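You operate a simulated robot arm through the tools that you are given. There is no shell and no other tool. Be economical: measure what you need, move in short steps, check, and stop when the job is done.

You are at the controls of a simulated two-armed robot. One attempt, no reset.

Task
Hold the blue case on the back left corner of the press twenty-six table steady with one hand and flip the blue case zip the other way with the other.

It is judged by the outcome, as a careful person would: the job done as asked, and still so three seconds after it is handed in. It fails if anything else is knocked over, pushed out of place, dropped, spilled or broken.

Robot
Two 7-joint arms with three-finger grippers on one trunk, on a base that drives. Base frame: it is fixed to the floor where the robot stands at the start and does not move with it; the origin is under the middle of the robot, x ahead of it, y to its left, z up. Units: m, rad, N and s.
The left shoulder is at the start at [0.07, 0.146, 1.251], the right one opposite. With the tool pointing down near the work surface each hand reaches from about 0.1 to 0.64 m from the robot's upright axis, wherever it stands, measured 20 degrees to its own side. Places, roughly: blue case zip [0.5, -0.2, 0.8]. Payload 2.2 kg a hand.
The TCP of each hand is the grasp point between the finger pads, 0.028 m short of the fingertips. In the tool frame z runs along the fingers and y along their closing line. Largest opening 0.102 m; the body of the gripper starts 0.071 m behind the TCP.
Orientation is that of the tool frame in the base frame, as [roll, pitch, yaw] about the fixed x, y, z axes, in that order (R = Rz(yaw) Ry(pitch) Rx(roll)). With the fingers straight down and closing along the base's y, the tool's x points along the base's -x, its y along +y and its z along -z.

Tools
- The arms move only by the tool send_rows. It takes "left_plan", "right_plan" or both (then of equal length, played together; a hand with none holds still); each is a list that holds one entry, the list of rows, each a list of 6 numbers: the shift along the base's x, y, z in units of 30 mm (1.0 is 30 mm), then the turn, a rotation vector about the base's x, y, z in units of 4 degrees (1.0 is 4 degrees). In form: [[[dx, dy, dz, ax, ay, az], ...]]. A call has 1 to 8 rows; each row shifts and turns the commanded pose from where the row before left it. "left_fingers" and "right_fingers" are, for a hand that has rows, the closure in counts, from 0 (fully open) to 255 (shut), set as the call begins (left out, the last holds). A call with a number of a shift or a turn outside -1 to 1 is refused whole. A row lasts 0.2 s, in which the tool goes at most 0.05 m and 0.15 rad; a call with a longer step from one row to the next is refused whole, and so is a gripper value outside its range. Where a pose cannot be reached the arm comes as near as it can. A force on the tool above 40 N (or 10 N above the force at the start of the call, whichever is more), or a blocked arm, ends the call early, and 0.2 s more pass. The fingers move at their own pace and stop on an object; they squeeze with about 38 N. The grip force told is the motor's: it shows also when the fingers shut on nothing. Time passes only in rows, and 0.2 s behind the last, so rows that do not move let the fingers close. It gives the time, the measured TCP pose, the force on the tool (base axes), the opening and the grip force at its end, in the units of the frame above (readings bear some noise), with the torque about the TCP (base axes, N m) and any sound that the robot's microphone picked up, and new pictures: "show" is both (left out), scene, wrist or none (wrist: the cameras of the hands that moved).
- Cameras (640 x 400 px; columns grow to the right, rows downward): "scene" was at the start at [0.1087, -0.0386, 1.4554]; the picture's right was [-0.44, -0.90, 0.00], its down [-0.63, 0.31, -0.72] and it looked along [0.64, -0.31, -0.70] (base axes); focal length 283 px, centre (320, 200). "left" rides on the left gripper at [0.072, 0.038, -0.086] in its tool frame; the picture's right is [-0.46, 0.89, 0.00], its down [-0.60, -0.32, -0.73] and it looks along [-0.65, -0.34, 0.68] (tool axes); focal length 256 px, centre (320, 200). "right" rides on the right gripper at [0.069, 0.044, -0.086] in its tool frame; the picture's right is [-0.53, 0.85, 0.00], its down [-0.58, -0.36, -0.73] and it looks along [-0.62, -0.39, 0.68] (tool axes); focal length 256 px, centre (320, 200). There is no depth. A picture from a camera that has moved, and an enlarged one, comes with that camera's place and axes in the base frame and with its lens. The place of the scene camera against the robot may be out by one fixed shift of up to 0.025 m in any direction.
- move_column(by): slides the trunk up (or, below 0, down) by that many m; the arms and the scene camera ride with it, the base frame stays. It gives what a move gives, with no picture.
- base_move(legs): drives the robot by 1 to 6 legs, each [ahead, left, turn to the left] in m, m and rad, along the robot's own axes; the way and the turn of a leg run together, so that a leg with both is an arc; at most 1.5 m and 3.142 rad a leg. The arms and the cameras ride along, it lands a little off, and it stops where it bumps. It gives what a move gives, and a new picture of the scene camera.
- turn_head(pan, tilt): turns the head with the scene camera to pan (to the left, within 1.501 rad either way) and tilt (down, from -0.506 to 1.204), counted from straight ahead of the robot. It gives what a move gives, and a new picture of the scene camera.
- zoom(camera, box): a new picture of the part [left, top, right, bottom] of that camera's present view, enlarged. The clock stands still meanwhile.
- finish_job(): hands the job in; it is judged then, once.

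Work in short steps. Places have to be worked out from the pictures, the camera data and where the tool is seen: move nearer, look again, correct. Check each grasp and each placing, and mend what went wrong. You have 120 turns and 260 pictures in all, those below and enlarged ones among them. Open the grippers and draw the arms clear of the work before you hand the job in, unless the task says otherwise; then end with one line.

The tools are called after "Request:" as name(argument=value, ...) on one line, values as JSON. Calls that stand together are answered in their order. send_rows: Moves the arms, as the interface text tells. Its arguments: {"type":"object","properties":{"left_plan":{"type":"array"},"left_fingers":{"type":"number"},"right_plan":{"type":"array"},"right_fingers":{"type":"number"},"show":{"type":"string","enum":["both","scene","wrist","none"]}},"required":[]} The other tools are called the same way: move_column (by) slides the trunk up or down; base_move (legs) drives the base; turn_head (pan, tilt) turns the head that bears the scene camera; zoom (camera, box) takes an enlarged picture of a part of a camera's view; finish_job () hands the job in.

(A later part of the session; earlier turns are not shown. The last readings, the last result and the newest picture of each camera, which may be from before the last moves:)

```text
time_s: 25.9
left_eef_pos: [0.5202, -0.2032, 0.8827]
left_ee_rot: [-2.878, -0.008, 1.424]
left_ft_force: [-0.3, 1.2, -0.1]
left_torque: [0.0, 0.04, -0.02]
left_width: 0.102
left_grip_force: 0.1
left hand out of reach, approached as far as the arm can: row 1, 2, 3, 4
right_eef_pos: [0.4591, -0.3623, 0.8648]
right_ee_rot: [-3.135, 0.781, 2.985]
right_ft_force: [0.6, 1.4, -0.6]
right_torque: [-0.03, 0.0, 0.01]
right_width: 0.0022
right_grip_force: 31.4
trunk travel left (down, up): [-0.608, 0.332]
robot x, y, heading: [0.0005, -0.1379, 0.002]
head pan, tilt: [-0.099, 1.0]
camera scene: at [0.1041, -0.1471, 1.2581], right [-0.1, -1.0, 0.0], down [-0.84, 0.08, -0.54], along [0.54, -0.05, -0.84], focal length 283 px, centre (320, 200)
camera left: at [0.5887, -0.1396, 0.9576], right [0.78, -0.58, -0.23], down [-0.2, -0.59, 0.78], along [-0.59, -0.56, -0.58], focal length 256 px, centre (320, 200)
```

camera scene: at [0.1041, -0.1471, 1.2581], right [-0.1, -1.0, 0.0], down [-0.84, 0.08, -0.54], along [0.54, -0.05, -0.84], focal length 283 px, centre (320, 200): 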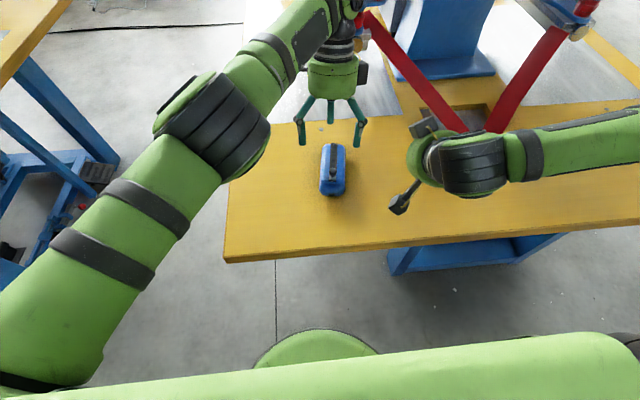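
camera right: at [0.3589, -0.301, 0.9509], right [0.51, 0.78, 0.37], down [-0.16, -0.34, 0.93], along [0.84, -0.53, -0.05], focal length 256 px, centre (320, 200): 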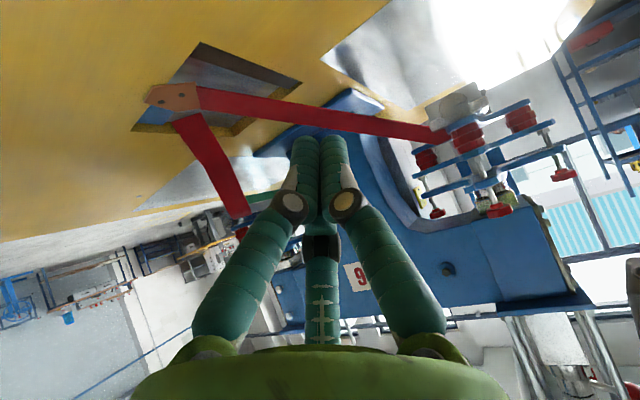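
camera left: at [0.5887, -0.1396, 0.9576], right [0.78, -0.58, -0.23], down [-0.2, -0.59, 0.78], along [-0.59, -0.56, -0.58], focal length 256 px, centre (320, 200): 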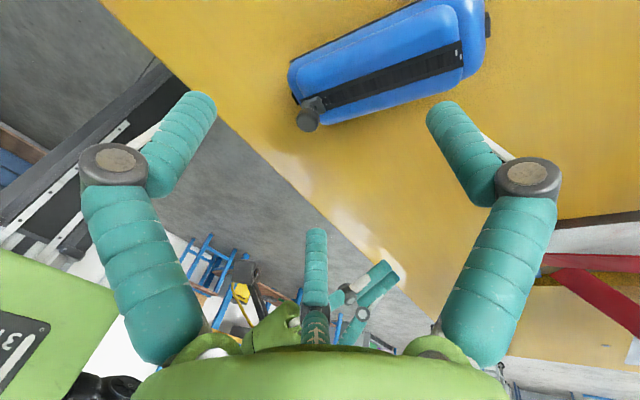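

The left arm is fully stretched, 4 cm short. Turning the base about 20° to the right brings the left shoulder forward and the right one back, which helps both. I raise the hands a little first, then turn.

Request:
send_rows(left_plan=[[[-0.3, 0.2, 0.7, 0, 0, 0], [-0.3, 0.2, 0.7, 0, 0, 0], [0, 0, 0.3, 0, 0, 0]]], right_plan=[[[0, 0, 0.7, 0, 0, 0], [0, 0, 0.7, 0, 0, 0], [0, 0, 0.3, 0, 0, 0]]], show="none")

Request:
base_move(legs=[[0, 0, -0.36]])

```text
time_s: 26.6
left_eef_pos: [0.5004, -0.1909, 0.9346]
left_ee_rot: [-2.877, -0.007, 1.423]
left_ft_force: [-0.4, -0.7, 0.5]
left_torque: [-0.02, -0.03, 0.0]
left_width: 0.102
left_grip_force: 0.0
right_eef_pos: [0.4594, -0.3645, 0.9145]
right_ee_rot: [-3.134, 0.78, 2.983]
right_ft_force: [-0.9, 0.9, 0.5]
right_torque: [0.0, 0.01, -0.01]
right_width: 0.0021
right_grip_force: 31.5
trunk travel left (down, up): [-0.608, 0.332]
robot x, y, heading: [-0.0011, -0.1363, -0.003]
head pan, tilt: [-0.099, 1.0]
```

```text
time_s: 28.2
left_eef_pos: [0.4496, -0.3657, 0.9352]
left_ee_rot: [-2.88, -0.006, 1.061]
left_ft_force: [0.4, 0.4, 0.3]
left_torque: [-0.02, 0.02, -0.02]
left_width: 0.1022
left_grip_force: 0.2
right_eef_pos: [0.3489, -0.513, 0.9158]
right_ee_rot: [-3.135, 0.78, 2.621]
right_ft_force: [-0.3, 0.5, 0.5]
right_torque: [0.0, -0.05, 0.02]
right_width: 0.0021
right_grip_force: 31.5
trunk travel left (down, up): [-0.608, 0.332]
robot x, y, heading: [0.0001, -0.1419, -0.366]
head pan, tilt: [-0.099, 1.0]
camera scene: at [0.0939, -0.1891, 1.2581], right [-0.45, -0.9, 0.0], down [-0.75, 0.38, -0.54], along [0.48, -0.24, -0.84], focal length 283 px, centre (320, 200)
```

scene: 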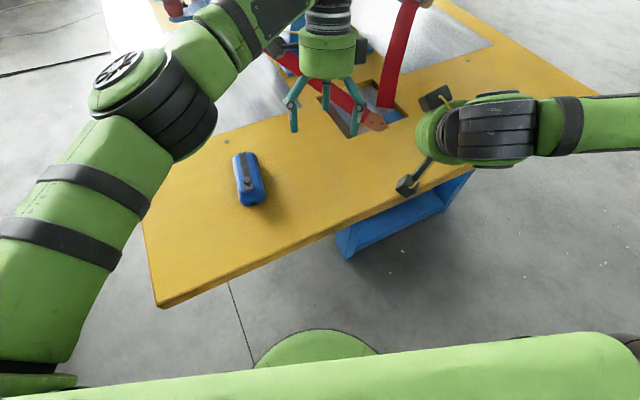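

Now I bring the left hand back over the far end with its yaw restored and turn the head to the work.

Request:
send_rows(left_plan=[[[0.35, 0.6, 0, 0, 0, 0.645], [0.35, 0.6, 0, 0, 0, 0.645], [0.35, 0.6, 0, 0, 0, 0.645], [0.35, 0.6, 0, 0, 0, 0.645], [0.35, 0.6, 0, 0, 0, 0.645], [0.35, 0.6, 0, 0, 0, 0.645], [0.35, 0.6, 0, 0, 0, 0.645], [0.35, 0.6, 0, 0, 0, 0.645]]], show="wrist")

Request:
turn_head(pan=0.3, tilt=0.8)

```text
time_s: 30.0
left_eef_pos: [0.5329, -0.2204, 0.9339]
left_ee_rot: [-2.879, -0.006, 1.422]
left_ft_force: [-1.1, -0.2, -0.9]
left_torque: [-0.02, 0.01, 0.01]
left_width: 0.1023
left_grip_force: 0.2
right_eef_pos: [0.3496, -0.5131, 0.9152]
right_ee_rot: [-3.135, 0.778, 2.621]
right_ft_force: [-0.5, 0.4, 0.8]
right_torque: [0.02, -0.01, -0.01]
right_width: 0.0023
right_grip_force: 31.3
trunk travel left (down, up): [-0.608, 0.332]
robot x, y, heading: [-0.0007, -0.1348, -0.362]
head pan, tilt: [-0.099, 1.0]
camera left: at [0.6023, -0.1562, 1.0075], right [0.78, -0.59, -0.23], down [-0.21, -0.58, 0.79], along [-0.6, -0.56, -0.57], focal length 256 px, centre (320, 200)
```

left: 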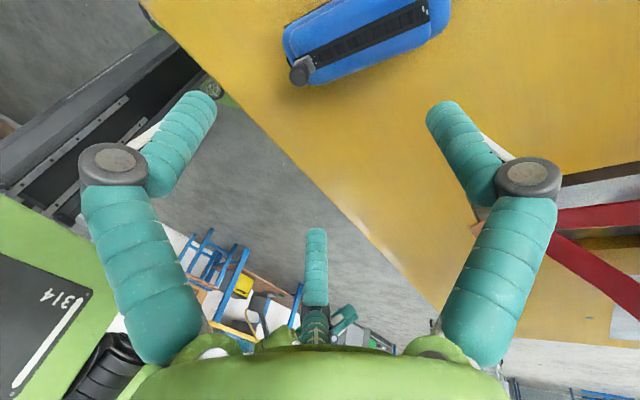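

```text
time_s: 30.8
left_eef_pos: [0.5331, -0.2205, 0.934]
left_ee_rot: [-2.879, -0.007, 1.421]
left_ft_force: [-0.1, 0.4, -0.2]
left_torque: [-0.03, 0.01, 0.02]
left_width: 0.1022
left_grip_force: 0.0
right_eef_pos: [0.3497, -0.5135, 0.9157]
right_ee_rot: [-3.135, 0.78, 2.622]
right_ft_force: [-0.4, 0.2, -0.1]
right_torque: [-0.02, 0.01, -0.02]
right_width: 0.0021
right_grip_force: 31.3
trunk travel left (down, up): [-0.608, 0.332]
robot x, y, heading: [0.0005, -0.1369, -0.361]
head pan, tilt: [0.3, 0.799]
camera scene: at [0.112, -0.1631, 1.2732], right [-0.06, -1.0, 0.0], down [-0.72, 0.05, -0.7], along [0.7, -0.04, -0.72], focal length 283 px, centre (320, 200)
```

scene: 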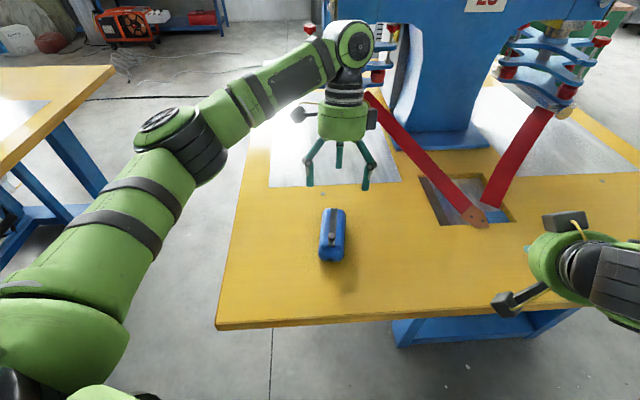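

Reach is fine now. I move forward and down to z≈0.88.

Request:
send_rows(left_plan=[[[0.33, -0.03, -0.5, 0, 0, 0], [0.33, -0.03, -0.5, 0, 0, 0], [0.33, -0.03, -0.5, 0, 0, 0], [0, 0, -0.3, 0, 0, 0]]], show="both")

Request:
zoom(camera="left", box=[230, 0, 510, 180])

Request:
zoom(camera="scene", box=[270, 120, 410, 280])

```text
time_s: 31.8
left_eef_pos: [0.5626, -0.2244, 0.8797]
left_ee_rot: [-2.877, -0.006, 1.422]
left_ft_force: [0.6, -0.1, -0.3]
left_torque: [-0.02, 0.01, 0.0]
left_width: 0.1019
left_grip_force: 0.1
right_eef_pos: [0.3506, -0.5126, 0.9153]
right_ee_rot: [-3.134, 0.78, 2.621]
right_ft_force: [0.0, -0.2, 0.1]
right_torque: [0.01, 0.02, 0.03]
right_width: 0.002
right_grip_force: 31.8
trunk travel left (down, up): [-0.608, 0.332]
robot x, y, heading: [0.0001, -0.1393, -0.368]
head pan, tilt: [0.3, 0.799]
camera scene: at [0.1122, -0.1628, 1.2732], right [-0.06, -1.0, 0.0], down [-0.72, 0.04, -0.7], along [0.7, -0.04, -0.72], focal length 283 px, centre (320, 200)
camera left: at [0.6317, -0.1614, 0.9541], right [0.78, -0.59, -0.23], down [-0.21, -0.59, 0.78], along [-0.6, -0.56, -0.57], focal length 256 px, centre (320, 200)
```

scene: 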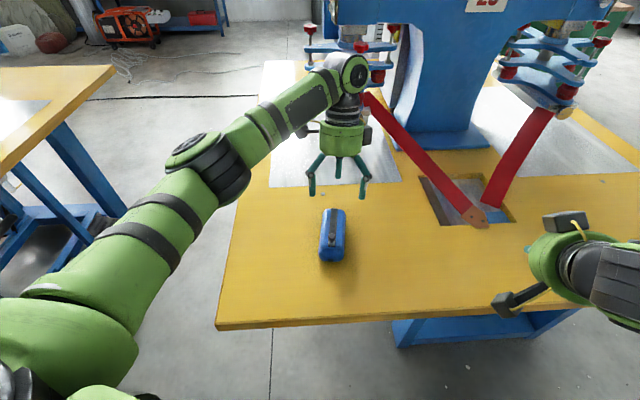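
left: 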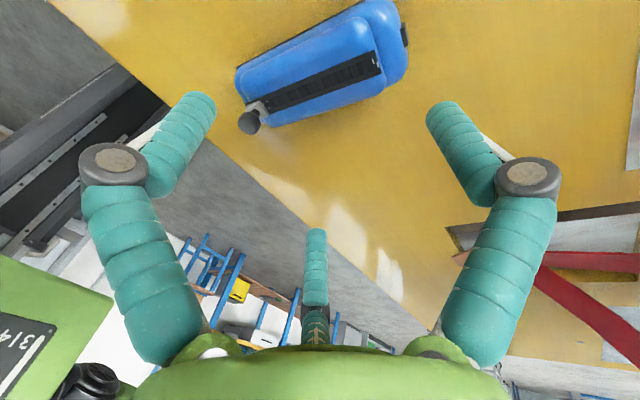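

```text
2.22 times, centred on (370, 90) of left
camera zoom: at [0.6317, -0.1614, 0.9541], right [0.78, -0.59, -0.23], down [-0.21, -0.59, 0.78], along [-0.6, -0.56, -0.57], focal length 569 px, centre (209, 444)
```

zoom: 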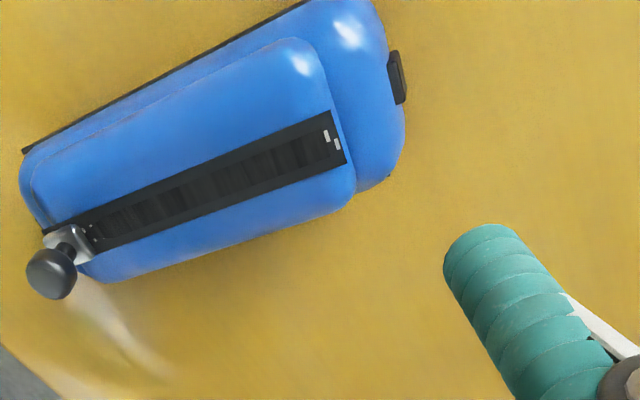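

```text
2.50 times, centred on (340, 200) of scene
camera zoom: at [0.1122, -0.1628, 1.2732], right [-0.06, -1.0, 0.0], down [-0.72, 0.04, -0.7], along [0.7, -0.04, -0.72], focal length 708 px, centre (270, 200)
```

zoom: 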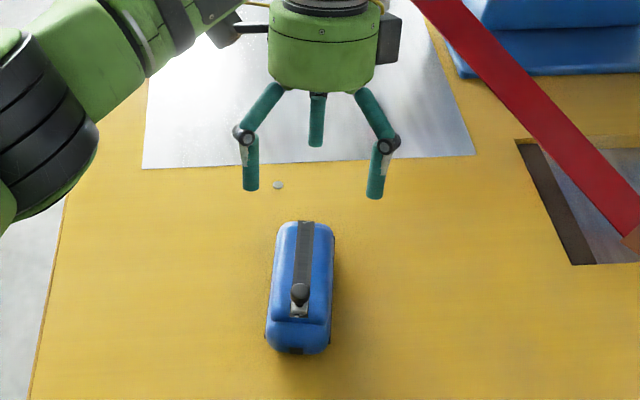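

Far face is near x≈0.595 and the hand is almost centred. I reduce the lean to ~9° for a deeper side grip, nudge forward, and descend to z≈0.80.

Request:
send_rows(left_plan=[[[0.09, 0.03, -0.3, -0.11, -0.74, 0], [0.09, 0.03, -0.6, -0.11, -0.74, 0], [0, 0, -0.6, 0, 0, 0], [0, 0, -0.6, 0, 0, 0], [0, 0, -0.5, 0, 0, 0], [0, 0, 0, 0, 0, 0]]], show="both")

Request:
zoom(camera="left", box=[160, 40, 480, 280])

Request:
zoom(camera="scene", box=[270, 160, 400, 280])

```text
time_s: 33.2
left_eef_pos: [0.5675, -0.2237, 0.803]
left_ee_rot: [-2.982, -0.008, 1.421]
left_ft_force: [-0.3, 0.3, 0.0]
left_torque: [-0.01, -0.02, 0.01]
left_width: 0.1019
left_grip_force: 0.0
right_eef_pos: [0.3504, -0.5129, 0.9153]
right_ee_rot: [-3.135, 0.78, 2.621]
right_ft_force: [-0.3, 0.4, 0.3]
right_torque: [0.01, 0.0, -0.02]
right_width: 0.0022
right_grip_force: 31.4
trunk travel left (down, up): [-0.608, 0.332]
robot x, y, heading: [-0.0006, -0.138, -0.364]
head pan, tilt: [0.3, 0.799]
camera scene: at [0.1119, -0.1629, 1.2732], right [-0.06, -1.0, 0.0], down [-0.72, 0.04, -0.7], along [0.7, -0.04, -0.72], focal length 283 px, centre (320, 200)
camera left: at [0.6286, -0.1587, 0.8827], right [0.8, -0.59, -0.14], down [-0.29, -0.57, 0.77], along [-0.53, -0.57, -0.62], focal length 256 px, centre (320, 200)
```

scene: 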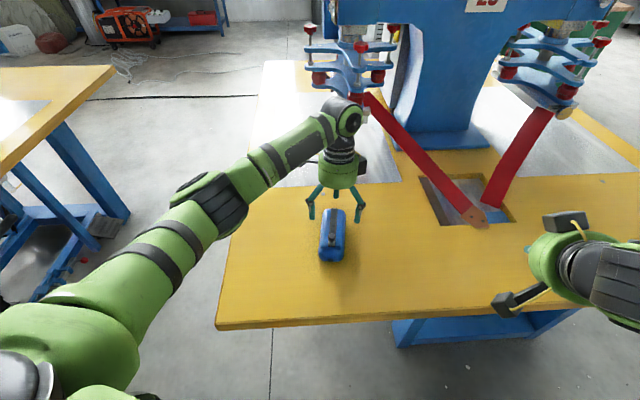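
left: 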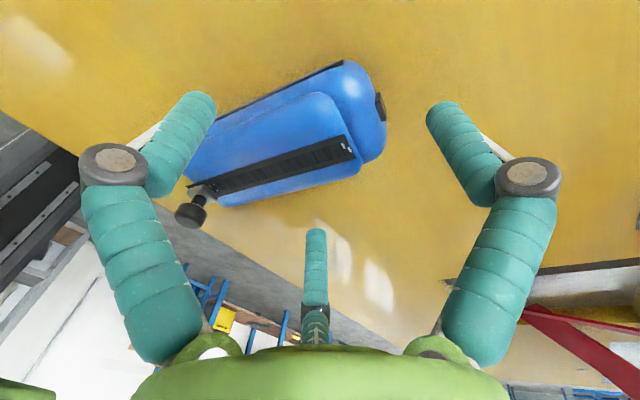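

```text
1.67 times, centred on (320, 160) of left
camera zoom: at [0.6286, -0.1587, 0.8827], right [0.8, -0.59, -0.14], down [-0.29, -0.57, 0.77], along [-0.53, -0.57, -0.62], focal length 427 px, centre (320, 267)
```

zoom: 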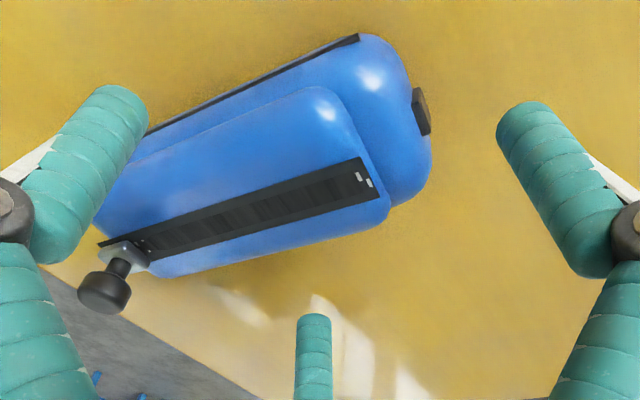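

```text
3.33 times, centred on (335, 220) of scene
camera zoom: at [0.1119, -0.1629, 1.2732], right [-0.06, -1.0, 0.0], down [-0.72, 0.04, -0.7], along [0.7, -0.04, -0.72], focal length 944 px, centre (270, 133)
```

zoom: 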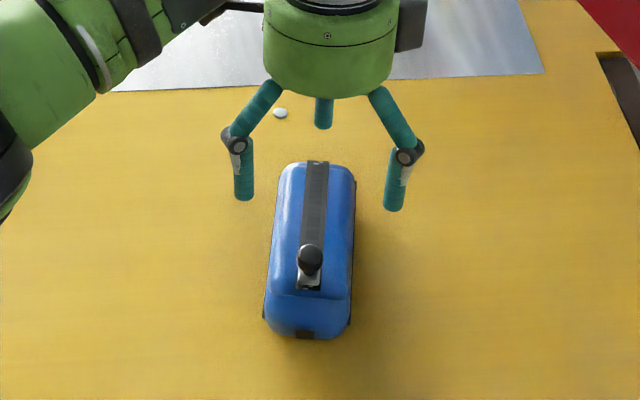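

The hand is centred: about 18 mm clearance at the far face and the sides alike. I descend to z≈0.785.

Request:
send_rows(left_plan=[[[0, 0, -0.4, 0, 0, 0], [0, 0, -0.2, 0, 0, 0], [0, 0, 0, 0, 0, 0]]], show="none")

Request:
send_rows(left_plan=[[[0, 0, 0, 0, 0, 0], [0, 0, 0, 0, 0, 0]]], left_fingers=75, show="both")

Request:
zoom(camera="scene", box=[270, 160, 400, 280])

```text
time_s: 34.0
left_eef_pos: [0.5678, -0.2233, 0.7847]
left_ee_rot: [-2.982, -0.007, 1.42]
left_ft_force: [-0.1, -0.4, 0.8]
left_torque: [-0.02, 0.02, 0.02]
left_width: 0.1021
left_grip_force: 0.1
right_eef_pos: [0.3488, -0.5134, 0.9158]
right_ee_rot: [-3.135, 0.781, 2.622]
right_ft_force: [0.1, 0.5, 0.1]
right_torque: [-0.02, 0.02, 0.01]
right_width: 0.0019
right_grip_force: 30.6
trunk travel left (down, up): [-0.608, 0.332]
robot x, y, heading: [0.0008, -0.1367, -0.37]
head pan, tilt: [0.3, 0.799]
```

```text
time_s: 34.6
left_eef_pos: [0.5673, -0.2228, 0.7847]
left_ee_rot: [-2.982, -0.007, 1.421]
left_ft_force: [0.1, -0.7, 0.5]
left_torque: [0.03, 0.0, -0.02]
left_width: 0.0719
left_grip_force: 0.1
right_eef_pos: [0.3491, -0.5127, 0.9159]
right_ee_rot: [-3.136, 0.78, 2.62]
right_ft_force: [0.7, 0.2, 0.4]
right_torque: [0.03, 0.01, 0.01]
right_width: 0.0021
right_grip_force: 31.6
trunk travel left (down, up): [-0.608, 0.332]
robot x, y, heading: [-0.004, -0.14, -0.362]
head pan, tilt: [0.3, 0.799]
camera scene: at [0.1121, -0.163, 1.2732], right [-0.06, -1.0, 0.0], down [-0.72, 0.04, -0.7], along [0.7, -0.04, -0.72], focal length 283 px, centre (320, 200)
camera left: at [0.629, -0.1586, 0.8646], right [0.8, -0.59, -0.14], down [-0.29, -0.57, 0.77], along [-0.53, -0.57, -0.62], focal length 256 px, centre (320, 200)
```

scene: 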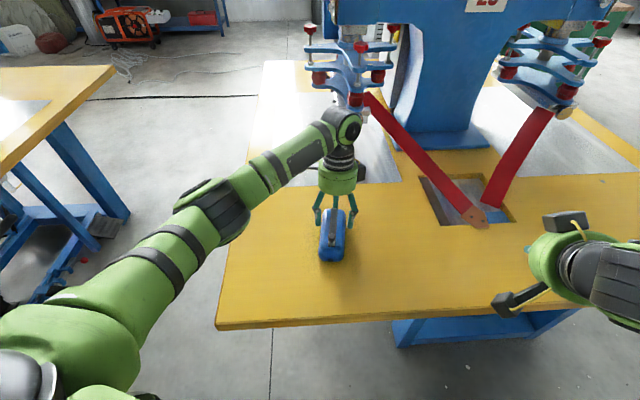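
left: 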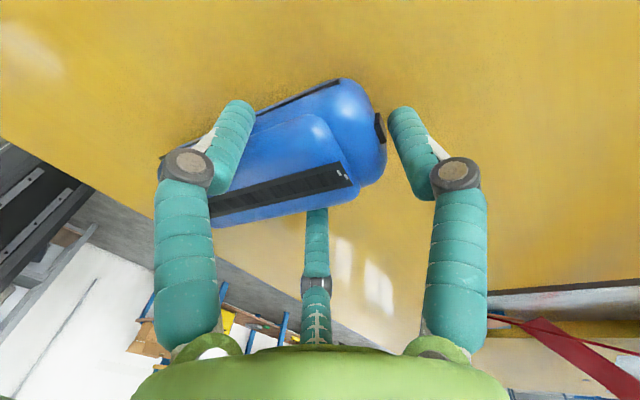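

```text
3.33 times, centred on (335, 220) of scene
camera zoom: at [0.1121, -0.163, 1.2732], right [-0.06, -1.0, 0.0], down [-0.72, 0.04, -0.7], along [0.7, -0.04, -0.72], focal length 944 px, centre (270, 133)
```

zoom: 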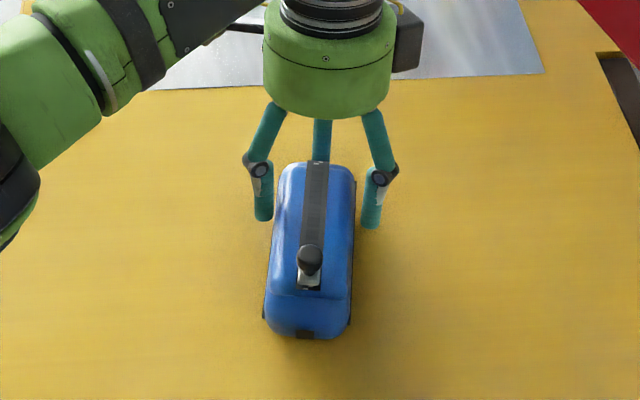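

Nicely straddled and untouched so far. I close the left grip until it stops on the case.

Request:
send_rows(left_plan=[[[0, 0, 0, 0, 0, 0], [0, 0, 0, 0, 0, 0], [0, 0, 0, 0, 0, 0]]], left_fingers=120, show="both")

Request:
zoom(camera="scene", box=[270, 160, 400, 280])

```text
time_s: 35.4
left_eef_pos: [0.5682, -0.2227, 0.7862]
left_ee_rot: [-2.984, -0.007, 1.421]
left_ft_force: [1.4, -0.3, 2.5]
left_torque: [0.0, 0.24, 0.0]
left_width: 0.0658
left_grip_force: 9.4
right_eef_pos: [0.3496, -0.5139, 0.9159]
right_ee_rot: [-3.135, 0.779, 2.622]
right_ft_force: [-0.6, -0.1, -0.3]
right_torque: [-0.04, 0.01, 0.05]
right_width: 0.0023
right_grip_force: 31.1
trunk travel left (down, up): [-0.608, 0.332]
robot x, y, heading: [0.0003, -0.1399, -0.364]
head pan, tilt: [0.3, 0.799]
camera scene: at [0.112, -0.163, 1.2732], right [-0.06, -1.0, 0.0], down [-0.72, 0.04, -0.7], along [0.7, -0.04, -0.72], focal length 283 px, centre (320, 200)
camera left: at [0.6291, -0.1586, 0.8648], right [0.8, -0.59, -0.14], down [-0.29, -0.57, 0.77], along [-0.53, -0.57, -0.62], focal length 256 px, centre (320, 200)
```

scene: 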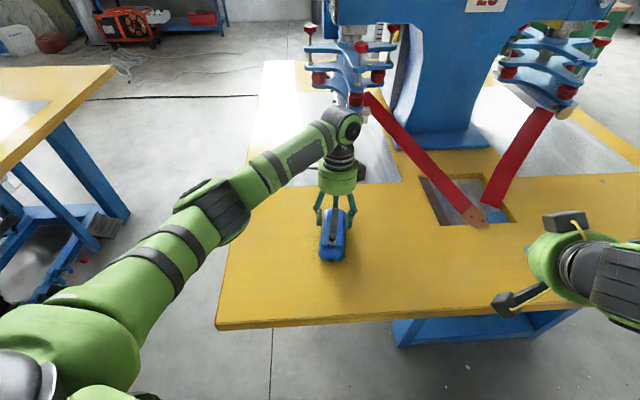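
left: 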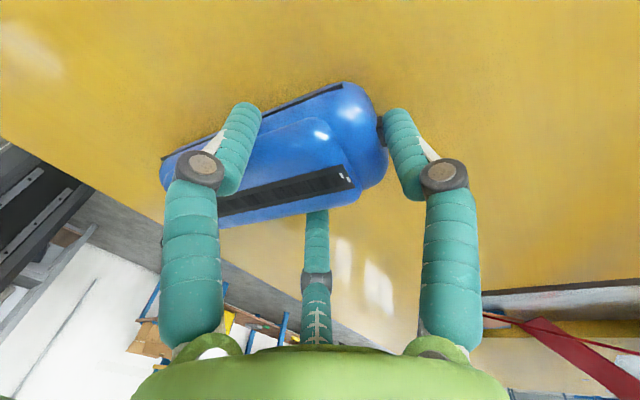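

```text
3.33 times, centred on (335, 220) of scene
camera zoom: at [0.112, -0.163, 1.2732], right [-0.06, -1.0, 0.0], down [-0.72, 0.04, -0.7], along [0.7, -0.04, -0.72], focal length 944 px, centre (270, 133)
```

zoom: 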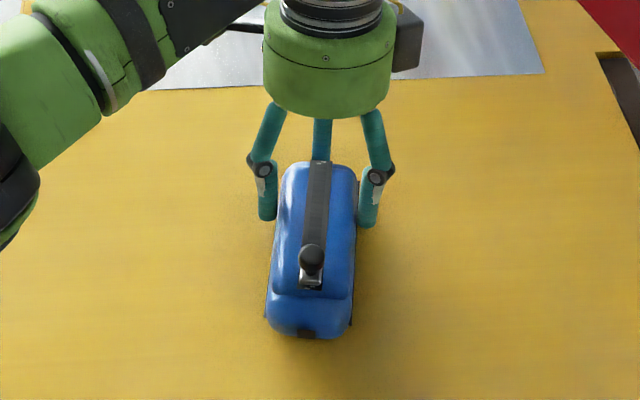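

The grip holds at 66 mm and the case hasn't moved. I firm the squeeze somewhat, and at the same time bring the right hand back to the case's yaw, behind and above the near end.

Request:
send_rows(left_plan=[[[0, 0, 0, 0, 0, 0], [0, 0, 0, 0, 0, 0], [0, 0, 0, 0, 0, 0], [0, 0, 0, 0, 0, 0], [0, 0, 0, 0, 0, 0], [0, 0, 0, 0, 0, 0]]], left_fingers=170, right_plan=[[[0.3, 0.8, 0, 0, 0, 0.86], [0.3, 0.8, 0, 0, 0, 0.86], [0.3, 0.8, 0, 0, 0, 0.86], [0.3, 0.8, 0, 0, 0, 0.86], [0.3, 0.8, 0, 0, 0, 0.86], [0.3, 0.8, 0, 0, 0, 0.86]]], show="both")

```text
time_s: 36.8
left_eef_pos: [0.5678, -0.2241, 0.7856]
left_ee_rot: [-2.985, -0.009, 1.42]
left_ft_force: [0.5, -1.1, 3.6]
left_torque: [0.04, 0.18, -0.03]
left_width: 0.0654
left_grip_force: 38.0
right_eef_pos: [0.4032, -0.367, 0.9165]
right_ee_rot: [-3.134, 0.781, 2.982]
right_ft_force: [0.0, 0.6, 1.1]
right_torque: [0.01, 0.0, 0.02]
right_width: 0.0021
right_grip_force: 31.5
trunk travel left (down, up): [-0.608, 0.332]
robot x, y, heading: [-0.0007, -0.1378, -0.362]
head pan, tilt: [0.3, 0.799]
camera scene: at [0.1118, -0.1625, 1.2733], right [-0.06, -1.0, 0.0], down [-0.72, 0.04, -0.7], along [0.7, -0.04, -0.72], focal length 283 px, centre (320, 200)
camera right: at [0.3027, -0.3061, 0.9272], right [0.51, 0.77, 0.37], down [-0.16, -0.34, 0.93], along [0.84, -0.54, -0.05], focal length 256 px, centre (320, 200)
camera left: at [0.6288, -0.1584, 0.8649], right [0.8, -0.59, -0.14], down [-0.29, -0.57, 0.77], along [-0.53, -0.57, -0.62], focal length 256 px, centre (320, 200)
```

scene: 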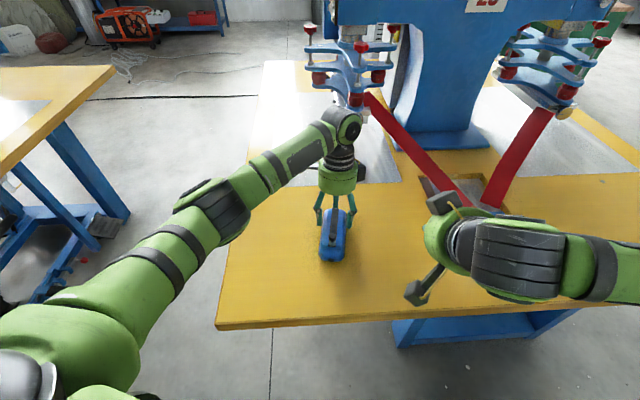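
right: 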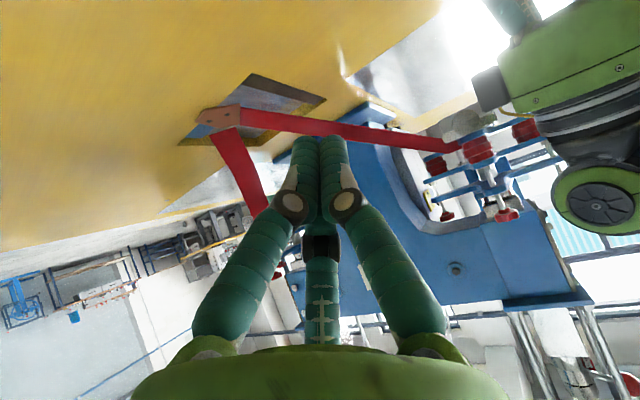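
left: 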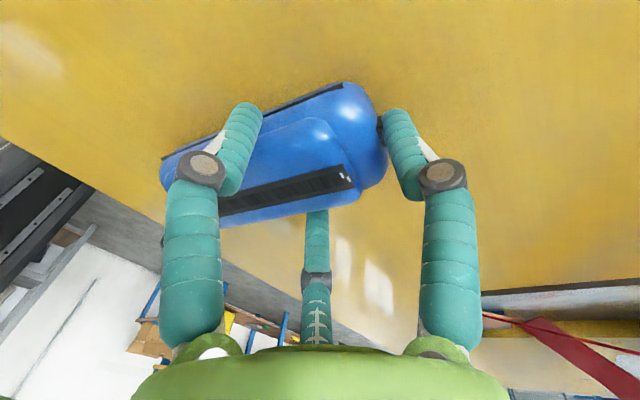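

Firm grip (38 N), and the case is still in place. I swing the right closed hand leftward behind the near end, stopping partway to check clearance to the left arm.

Request:
send_rows(right_plan=[[[0.05, 0.9, 0, -0.03, -0.2, 0], [0.05, 0.9, 0, -0.03, -0.2, 0], [0, 0.9, -0.2, -0.03, -0.2, 0], [0, 0.9, -0.2, -0.03, -0.2, 0], [0, 0.9, -0.3, -0.03, -0.2, 0], [0, 0.6, -0.3, -0.03, -0.2, 0]]], show="both")

Request:
zoom(camera="scene", box=[250, 140, 450, 320])

```text
time_s: 38.2
left_eef_pos: [0.5671, -0.2228, 0.7852]
left_ee_rot: [-2.984, -0.006, 1.422]
left_ft_force: [0.4, -0.3, 3.0]
left_torque: [-0.07, -0.04, -0.03]
left_width: 0.0654
left_grip_force: 37.8
right_eef_pos: [0.4058, -0.2167, 0.8887]
right_ee_rot: [-3.136, 0.866, 2.98]
right_ft_force: [0.3, 0.0, -0.3]
right_torque: [0.02, 0.0, -0.01]
right_width: 0.0017
right_grip_force: 31.0
trunk travel left (down, up): [-0.608, 0.332]
robot x, y, heading: [-0.0007, -0.1389, -0.361]
head pan, tilt: [0.3, 0.799]
camera scene: at [0.1116, -0.1626, 1.2733], right [-0.06, -1.0, 0.0], down [-0.72, 0.04, -0.7], along [0.7, -0.04, -0.72], focal length 283 px, centre (320, 200)
camera right: at [0.3046, -0.1544, 0.8903], right [0.48, 0.78, 0.4], down [-0.24, -0.33, 0.91], along [0.84, -0.54, 0.03], focal length 256 px, centre (320, 200)
```

scene: 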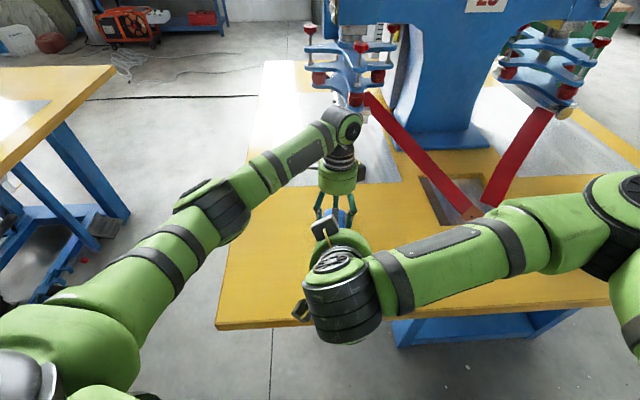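
right: 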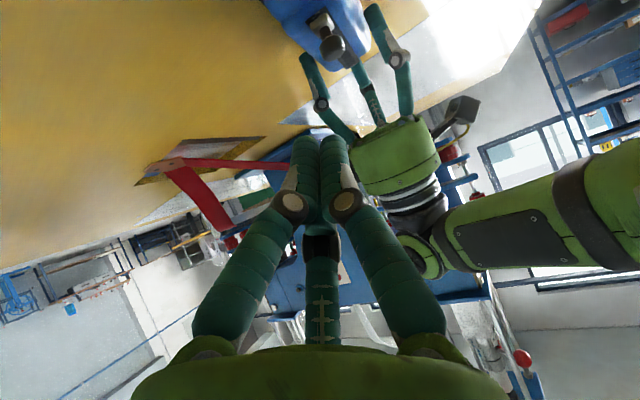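

```text
2.22 times, centred on (350, 230) of scene
camera zoom: at [0.1116, -0.1626, 1.2733], right [-0.06, -1.0, 0.0], down [-0.72, 0.04, -0.7], along [0.7, -0.04, -0.72], focal length 630 px, centre (253, 133)
```

zoom: 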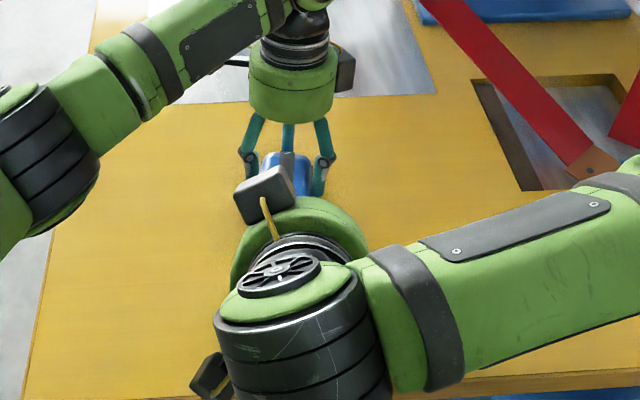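

Clear of everything; the knob reads (0.483,-0.208,0.803) from here. I align the bundle behind it and lower to pushing height.

Request:
send_rows(right_plan=[[[0.1, 0.3, -0.6, 0, 0, 0], [0.1, 0.3, -0.6, 0, 0, 0], [0.1, 0, -0.6, 0, 0, 0], [0, 0, -0.6, 0, 0, 0], [0, 0, 0, 0, 0, 0]]], show="wrist")

Request:
zoom(camera="right", box=[220, 60, 460, 240])

Request:
zoom(camera="left", box=[0, 100, 320, 340])

```text
time_s: 39.4
left_eef_pos: [0.5673, -0.2226, 0.7855]
left_ee_rot: [-2.987, -0.006, 1.42]
left_ft_force: [0.1, 0.3, 3.0]
left_torque: [-0.07, 0.05, 0.01]
left_width: 0.0653
left_grip_force: 37.5
right_eef_pos: [0.4141, -0.1983, 0.8122]
right_ee_rot: [-3.137, 0.865, 2.981]
right_ft_force: [0.0, 0.2, -0.3]
right_torque: [-0.01, 0.02, -0.01]
right_width: 0.002
right_grip_force: 31.8
trunk travel left (down, up): [-0.608, 0.332]
robot x, y, heading: [-0.0, -0.1398, -0.358]
head pan, tilt: [0.3, 0.799]
camera right: at [0.3139, -0.1364, 0.8152], right [0.48, 0.78, 0.4], down [-0.24, -0.33, 0.91], along [0.84, -0.54, 0.03], focal length 256 px, centre (320, 200)
```

right: 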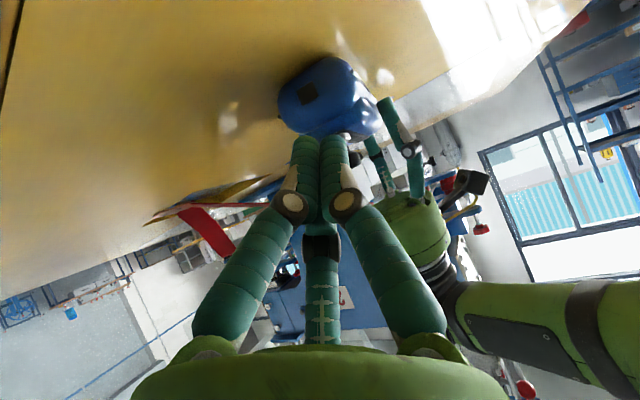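

```text
2.22 times, centred on (340, 150) of right
camera zoom: at [0.3139, -0.1364, 0.8152], right [0.48, 0.78, 0.4], down [-0.24, -0.33, 0.91], along [0.84, -0.54, 0.03], focal length 569 px, centre (276, 311)
```

zoom: 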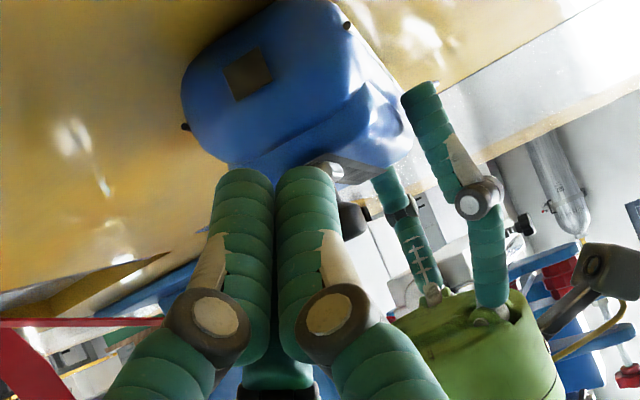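

```text
1.67 times, centred on (160, 220) of left
camera zoom: at [0.6288, -0.1584, 0.8649], right [0.8, -0.59, -0.14], down [-0.29, -0.57, 0.77], along [-0.53, -0.57, -0.62], focal length 427 px, centre (587, 167)
```

zoom: 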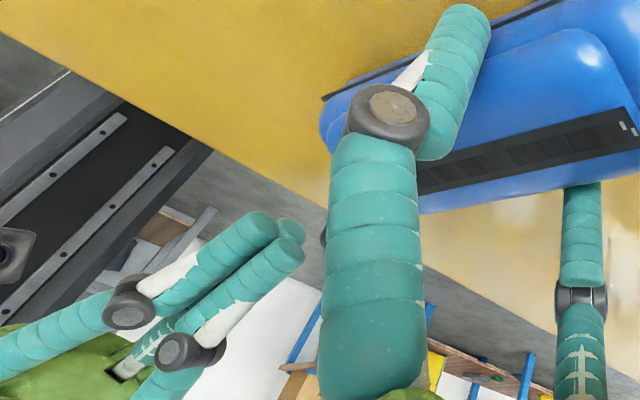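

The bundle is lined up just behind and slightly right of the knob. I shift 2 mm left and 1 mm down, then advance along the case axis until contact.

Request:
send_rows(right_plan=[[[0, 0.07, -0.03, 0, 0, 0], [0.3, -0.045, 0, 0, 0, 0], [0.3, -0.045, 0, 0, 0, 0], [0.3, -0.045, 0, 0, 0, 0], [0.3, -0.045, 0, 0, 0, 0]]], show="both")

Request:
zoom(camera="right", box=[220, 60, 460, 240])

Request:
zoom(camera="left", box=[80, 100, 400, 340])

```text
time_s: 40.6
left_eef_pos: [0.5674, -0.2223, 0.785]
left_ee_rot: [-2.985, -0.007, 1.42]
left_ft_force: [2.3, -0.2, 3.5]
left_torque: [0.01, 0.06, -0.06]
left_width: 0.0653
left_grip_force: 38.1
right_eef_pos: [0.4511, -0.2007, 0.8111]
right_ee_rot: [-3.135, 0.864, 2.98]
right_ft_force: [0.5, 0.7, -0.3]
right_torque: [-0.01, -0.01, 0.02]
right_width: 0.0022
right_grip_force: 31.4
trunk travel left (down, up): [-0.608, 0.332]
robot x, y, heading: [0.0002, -0.1345, -0.359]
head pan, tilt: [0.3, 0.799]
camera scene: at [0.1116, -0.1628, 1.2733], right [-0.06, -1.0, 0.0], down [-0.72, 0.04, -0.7], along [0.7, -0.04, -0.72], focal length 283 px, centre (320, 200)
camera right: at [0.35, -0.1395, 0.8142], right [0.48, 0.78, 0.4], down [-0.24, -0.33, 0.91], along [0.84, -0.54, 0.03], focal length 256 px, centre (320, 200)
```

scene: 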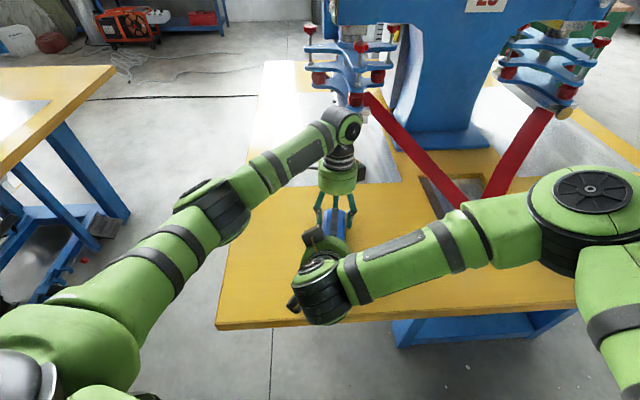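
right: 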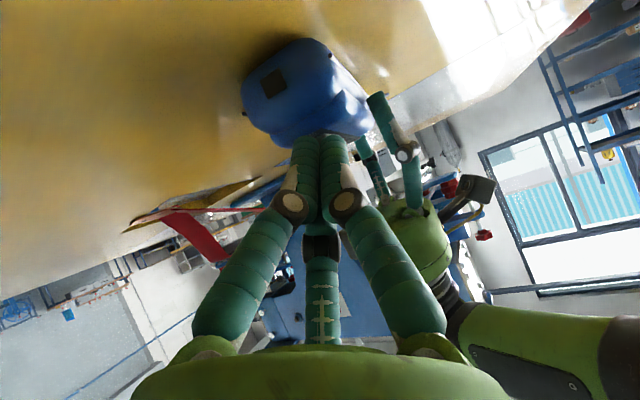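

```text
2.22 times, centred on (340, 150) of right
camera zoom: at [0.35, -0.1395, 0.8142], right [0.48, 0.78, 0.4], down [-0.24, -0.33, 0.91], along [0.84, -0.54, 0.03], focal length 569 px, centre (276, 311)
```

zoom: 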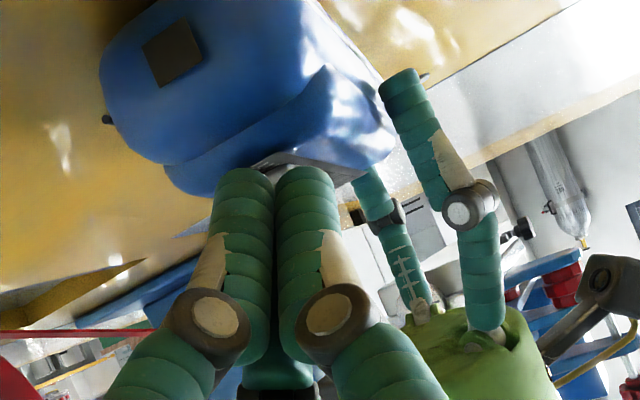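

```text
1.67 times, centred on (240, 220) of left
camera zoom: at [0.6288, -0.1584, 0.8649], right [0.8, -0.59, -0.14], down [-0.29, -0.57, 0.77], along [-0.53, -0.57, -0.62], focal length 427 px, centre (453, 167)
```

zoom: 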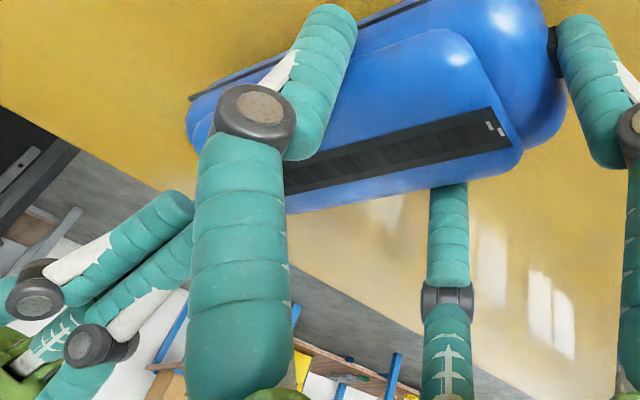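

No notable force yet; tip is at x≈0.472, about at contact. I push on 27 mm.

Request:
send_rows(right_plan=[[[0.3, -0.045, 0, 0, 0, 0], [0.3, -0.045, 0, 0, 0, 0], [0.3, -0.045, 0, 0, 0, 0]]], show="scene")

Request:
zoom(camera="right", box=[220, 60, 460, 240])

Request:
zoom(camera="left", box=[80, 100, 400, 340])

```text
time_s: 41.4
left_eef_pos: [0.5677, -0.2228, 0.7849]
left_ee_rot: [-2.984, -0.007, 1.421]
left_ft_force: [1.6, 0.3, 2.7]
left_torque: [-0.05, -0.01, 0.03]
left_width: 0.0649
left_grip_force: 37.8
right_eef_pos: [0.4772, -0.205, 0.8122]
right_ee_rot: [-3.138, 0.866, 2.982]
right_ft_force: [0.2, 0.2, -0.7]
right_torque: [-0.01, 0.04, 0.01]
right_width: 0.0021
right_grip_force: 31.2
trunk travel left (down, up): [-0.608, 0.332]
robot x, y, heading: [-0.0004, -0.1342, -0.359]
head pan, tilt: [0.3, 0.799]
camera scene: at [0.1116, -0.1628, 1.2733], right [-0.06, -1.0, 0.0], down [-0.72, 0.04, -0.7], along [0.7, -0.04, -0.72], focal length 283 px, centre (320, 200)
```

scene: 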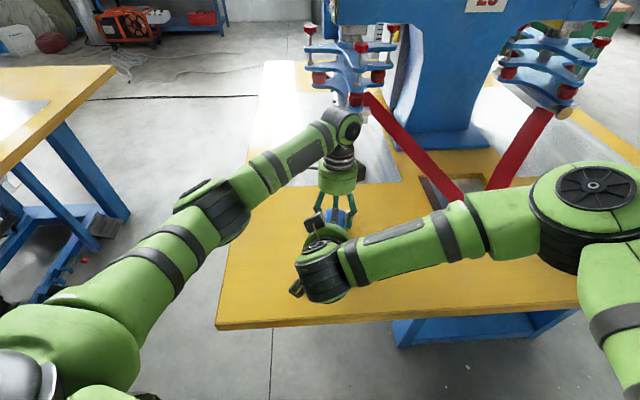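

```text
2.22 times, centred on (340, 150) of right
camera zoom: at [0.3769, -0.1432, 0.8149], right [0.48, 0.78, 0.4], down [-0.24, -0.33, 0.91], along [0.84, -0.54, 0.03], focal length 569 px, centre (276, 311)
```

zoom: 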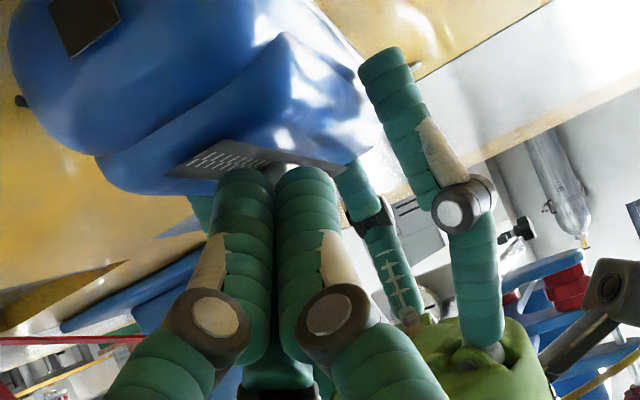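

```text
1.67 times, centred on (240, 220) of left
camera zoom: at [0.6288, -0.1584, 0.8649], right [0.8, -0.59, -0.14], down [-0.29, -0.57, 0.77], along [-0.53, -0.57, -0.62], focal length 427 px, centre (453, 167)
```

zoom: 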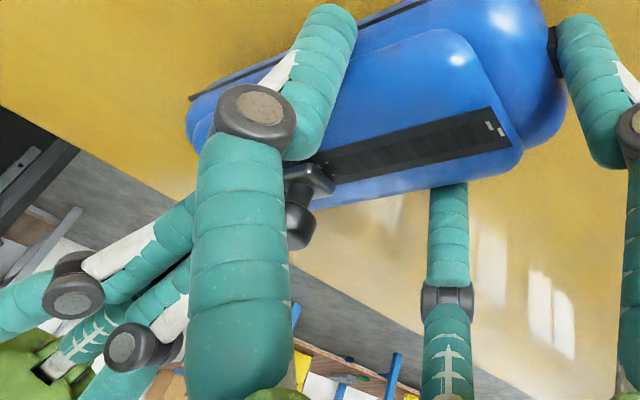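

The slider is moving: the knob is ahead of the bundle and the track behind it has opened. I push another 27 mm.

Request:
send_rows(right_plan=[[[0.3, -0.045, 0, 0, 0, 0], [0.3, -0.045, 0, 0, 0, 0], [0.3, -0.045, 0, 0, 0, 0]]], show="scene")

Request:
zoom(camera="right", box=[220, 60, 460, 240])

Request:
zoom(camera="left", box=[80, 100, 400, 340])

Request:
zoom(camera="scene", box=[270, 140, 400, 260])

```text
time_s: 42.2
left_eef_pos: [0.5668, -0.2226, 0.7839]
left_ee_rot: [-2.985, -0.008, 1.42]
left_ft_force: [1.4, -0.2, 3.3]
left_torque: [-0.07, -0.06, -0.04]
left_width: 0.0653
left_grip_force: 37.5
right_eef_pos: [0.5055, -0.2084, 0.8129]
right_ee_rot: [-3.137, 0.866, 2.981]
right_ft_force: [-0.7, -0.4, 0.8]
right_torque: [0.03, 0.0, -0.03]
right_width: 0.0019
right_grip_force: 31.6
trunk travel left (down, up): [-0.608, 0.332]
robot x, y, heading: [-0.0009, -0.1374, -0.365]
head pan, tilt: [0.3, 0.799]
camera scene: at [0.1116, -0.1628, 1.2733], right [-0.06, -1.0, 0.0], down [-0.72, 0.04, -0.7], along [0.7, -0.04, -0.72], focal length 283 px, centre (320, 200)
```

scene: 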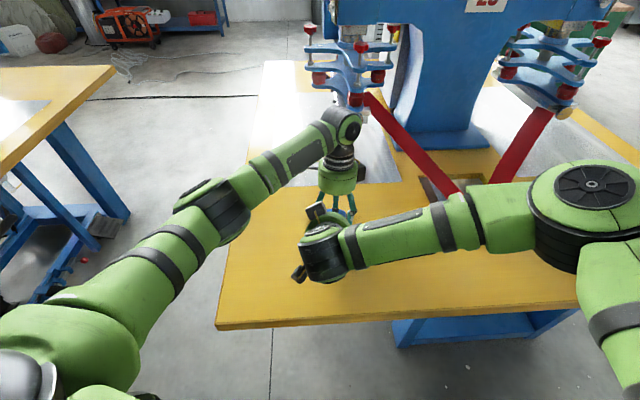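

```text
2.22 times, centred on (340, 150) of right
camera zoom: at [0.4043, -0.1472, 0.815], right [0.48, 0.78, 0.4], down [-0.24, -0.33, 0.91], along [0.84, -0.54, 0.03], focal length 569 px, centre (276, 311)
```

zoom: 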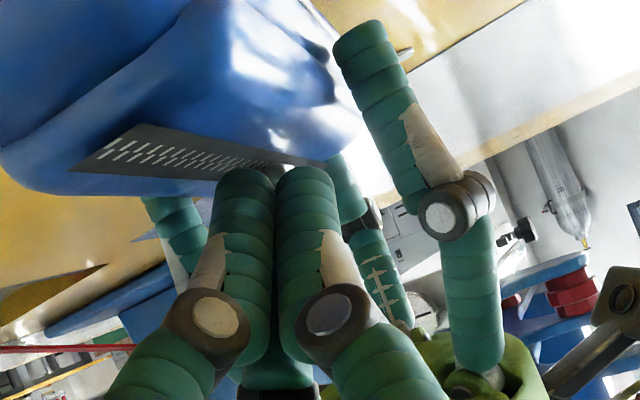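

```text
1.67 times, centred on (240, 220) of left
camera zoom: at [0.6288, -0.1585, 0.8649], right [0.8, -0.59, -0.14], down [-0.29, -0.57, 0.77], along [-0.53, -0.57, -0.62], focal length 427 px, centre (453, 167)
```

zoom: 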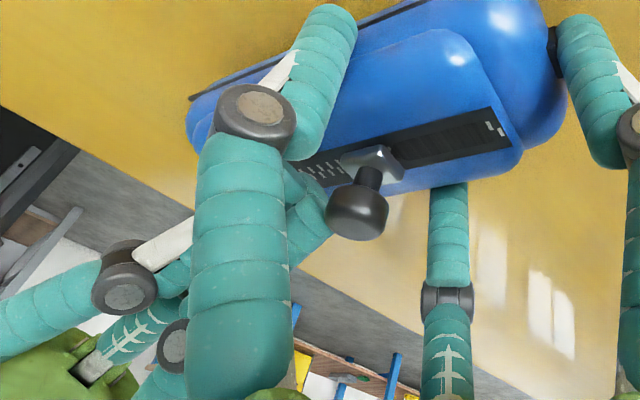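

```text
3.33 times, centred on (335, 200) of scene
camera zoom: at [0.1116, -0.1628, 1.2733], right [-0.06, -1.0, 0.0], down [-0.72, 0.04, -0.7], along [0.7, -0.04, -0.72], focal length 944 px, centre (270, 200)
```

zoom: 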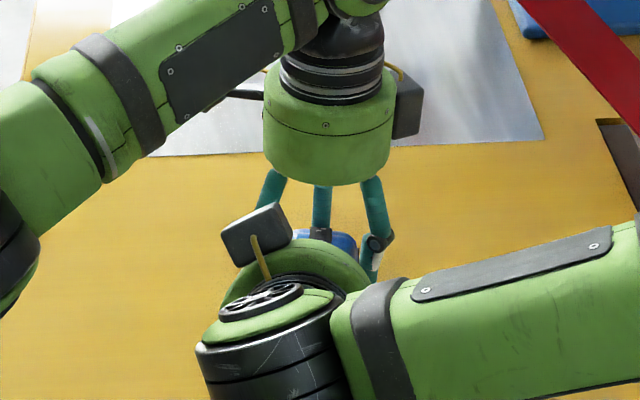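

Working well; about 30 mm of travel remains and the hands are clear of each other. I push 18 mm more.

Request:
send_rows(right_plan=[[[0.3, -0.045, 0, 0, 0, 0], [0.3, -0.045, 0, 0, 0, 0]]], show="none")

Request:
zoom(camera="left", box=[120, 100, 440, 340])

Request:
zoom(camera="right", box=[220, 60, 460, 240])

Request:
zoom(camera="scene", box=[270, 140, 400, 260])

```text
time_s: 42.8
left_eef_pos: [0.5664, -0.2227, 0.7848]
left_ee_rot: [-2.984, -0.007, 1.421]
left_ft_force: [1.2, 0.8, 2.7]
left_torque: [-0.04, -0.06, -0.02]
left_width: 0.0649
left_grip_force: 37.9
right_eef_pos: [0.522, -0.2108, 0.8132]
right_ee_rot: [-3.136, 0.866, 2.979]
right_ft_force: [-0.6, -0.2, 0.5]
right_torque: [0.01, -0.02, -0.02]
right_width: 0.0021
right_grip_force: 31.6
trunk travel left (down, up): [-0.608, 0.332]
robot x, y, heading: [-0.0004, -0.1358, -0.36]
head pan, tilt: [0.3, 0.799]
```

```text
1.67 times, centred on (280, 220) of left
camera zoom: at [0.6288, -0.1585, 0.8649], right [0.8, -0.59, -0.14], down [-0.29, -0.57, 0.77], along [-0.53, -0.57, -0.62], focal length 427 px, centre (387, 167)
```

zoom: 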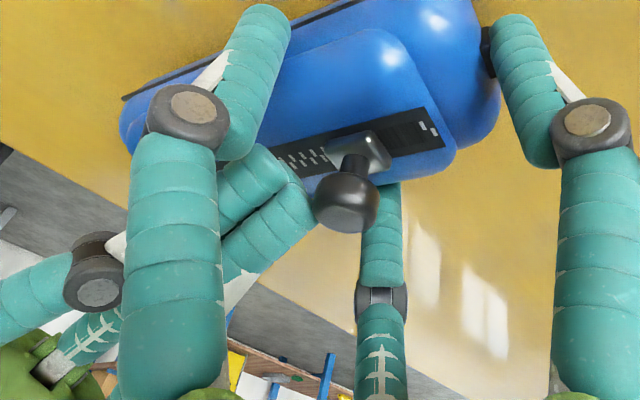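

```text
2.22 times, centred on (340, 150) of right
camera zoom: at [0.4225, -0.1497, 0.8152], right [0.48, 0.78, 0.4], down [-0.24, -0.33, 0.91], along [0.84, -0.54, 0.03], focal length 569 px, centre (276, 311)
```

zoom: 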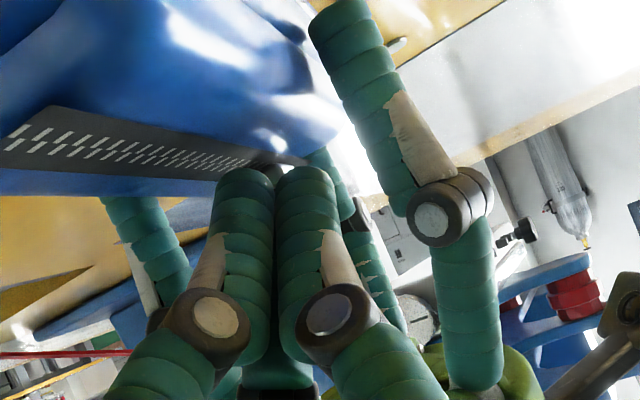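

```text
3.33 times, centred on (335, 200) of scene
camera zoom: at [0.1117, -0.1628, 1.2733], right [-0.06, -1.0, 0.0], down [-0.72, 0.04, -0.7], along [0.7, -0.04, -0.72], focal length 944 px, centre (270, 200)
```

zoom: 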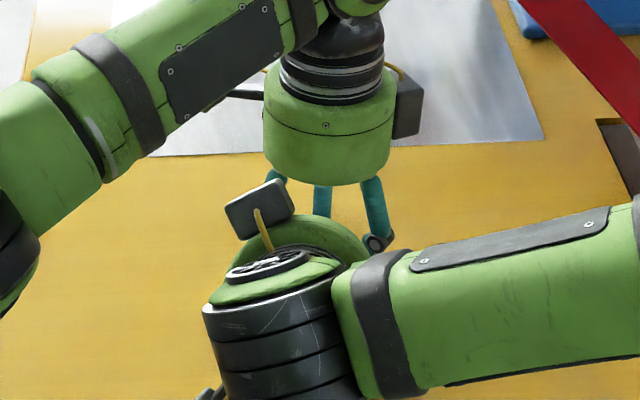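

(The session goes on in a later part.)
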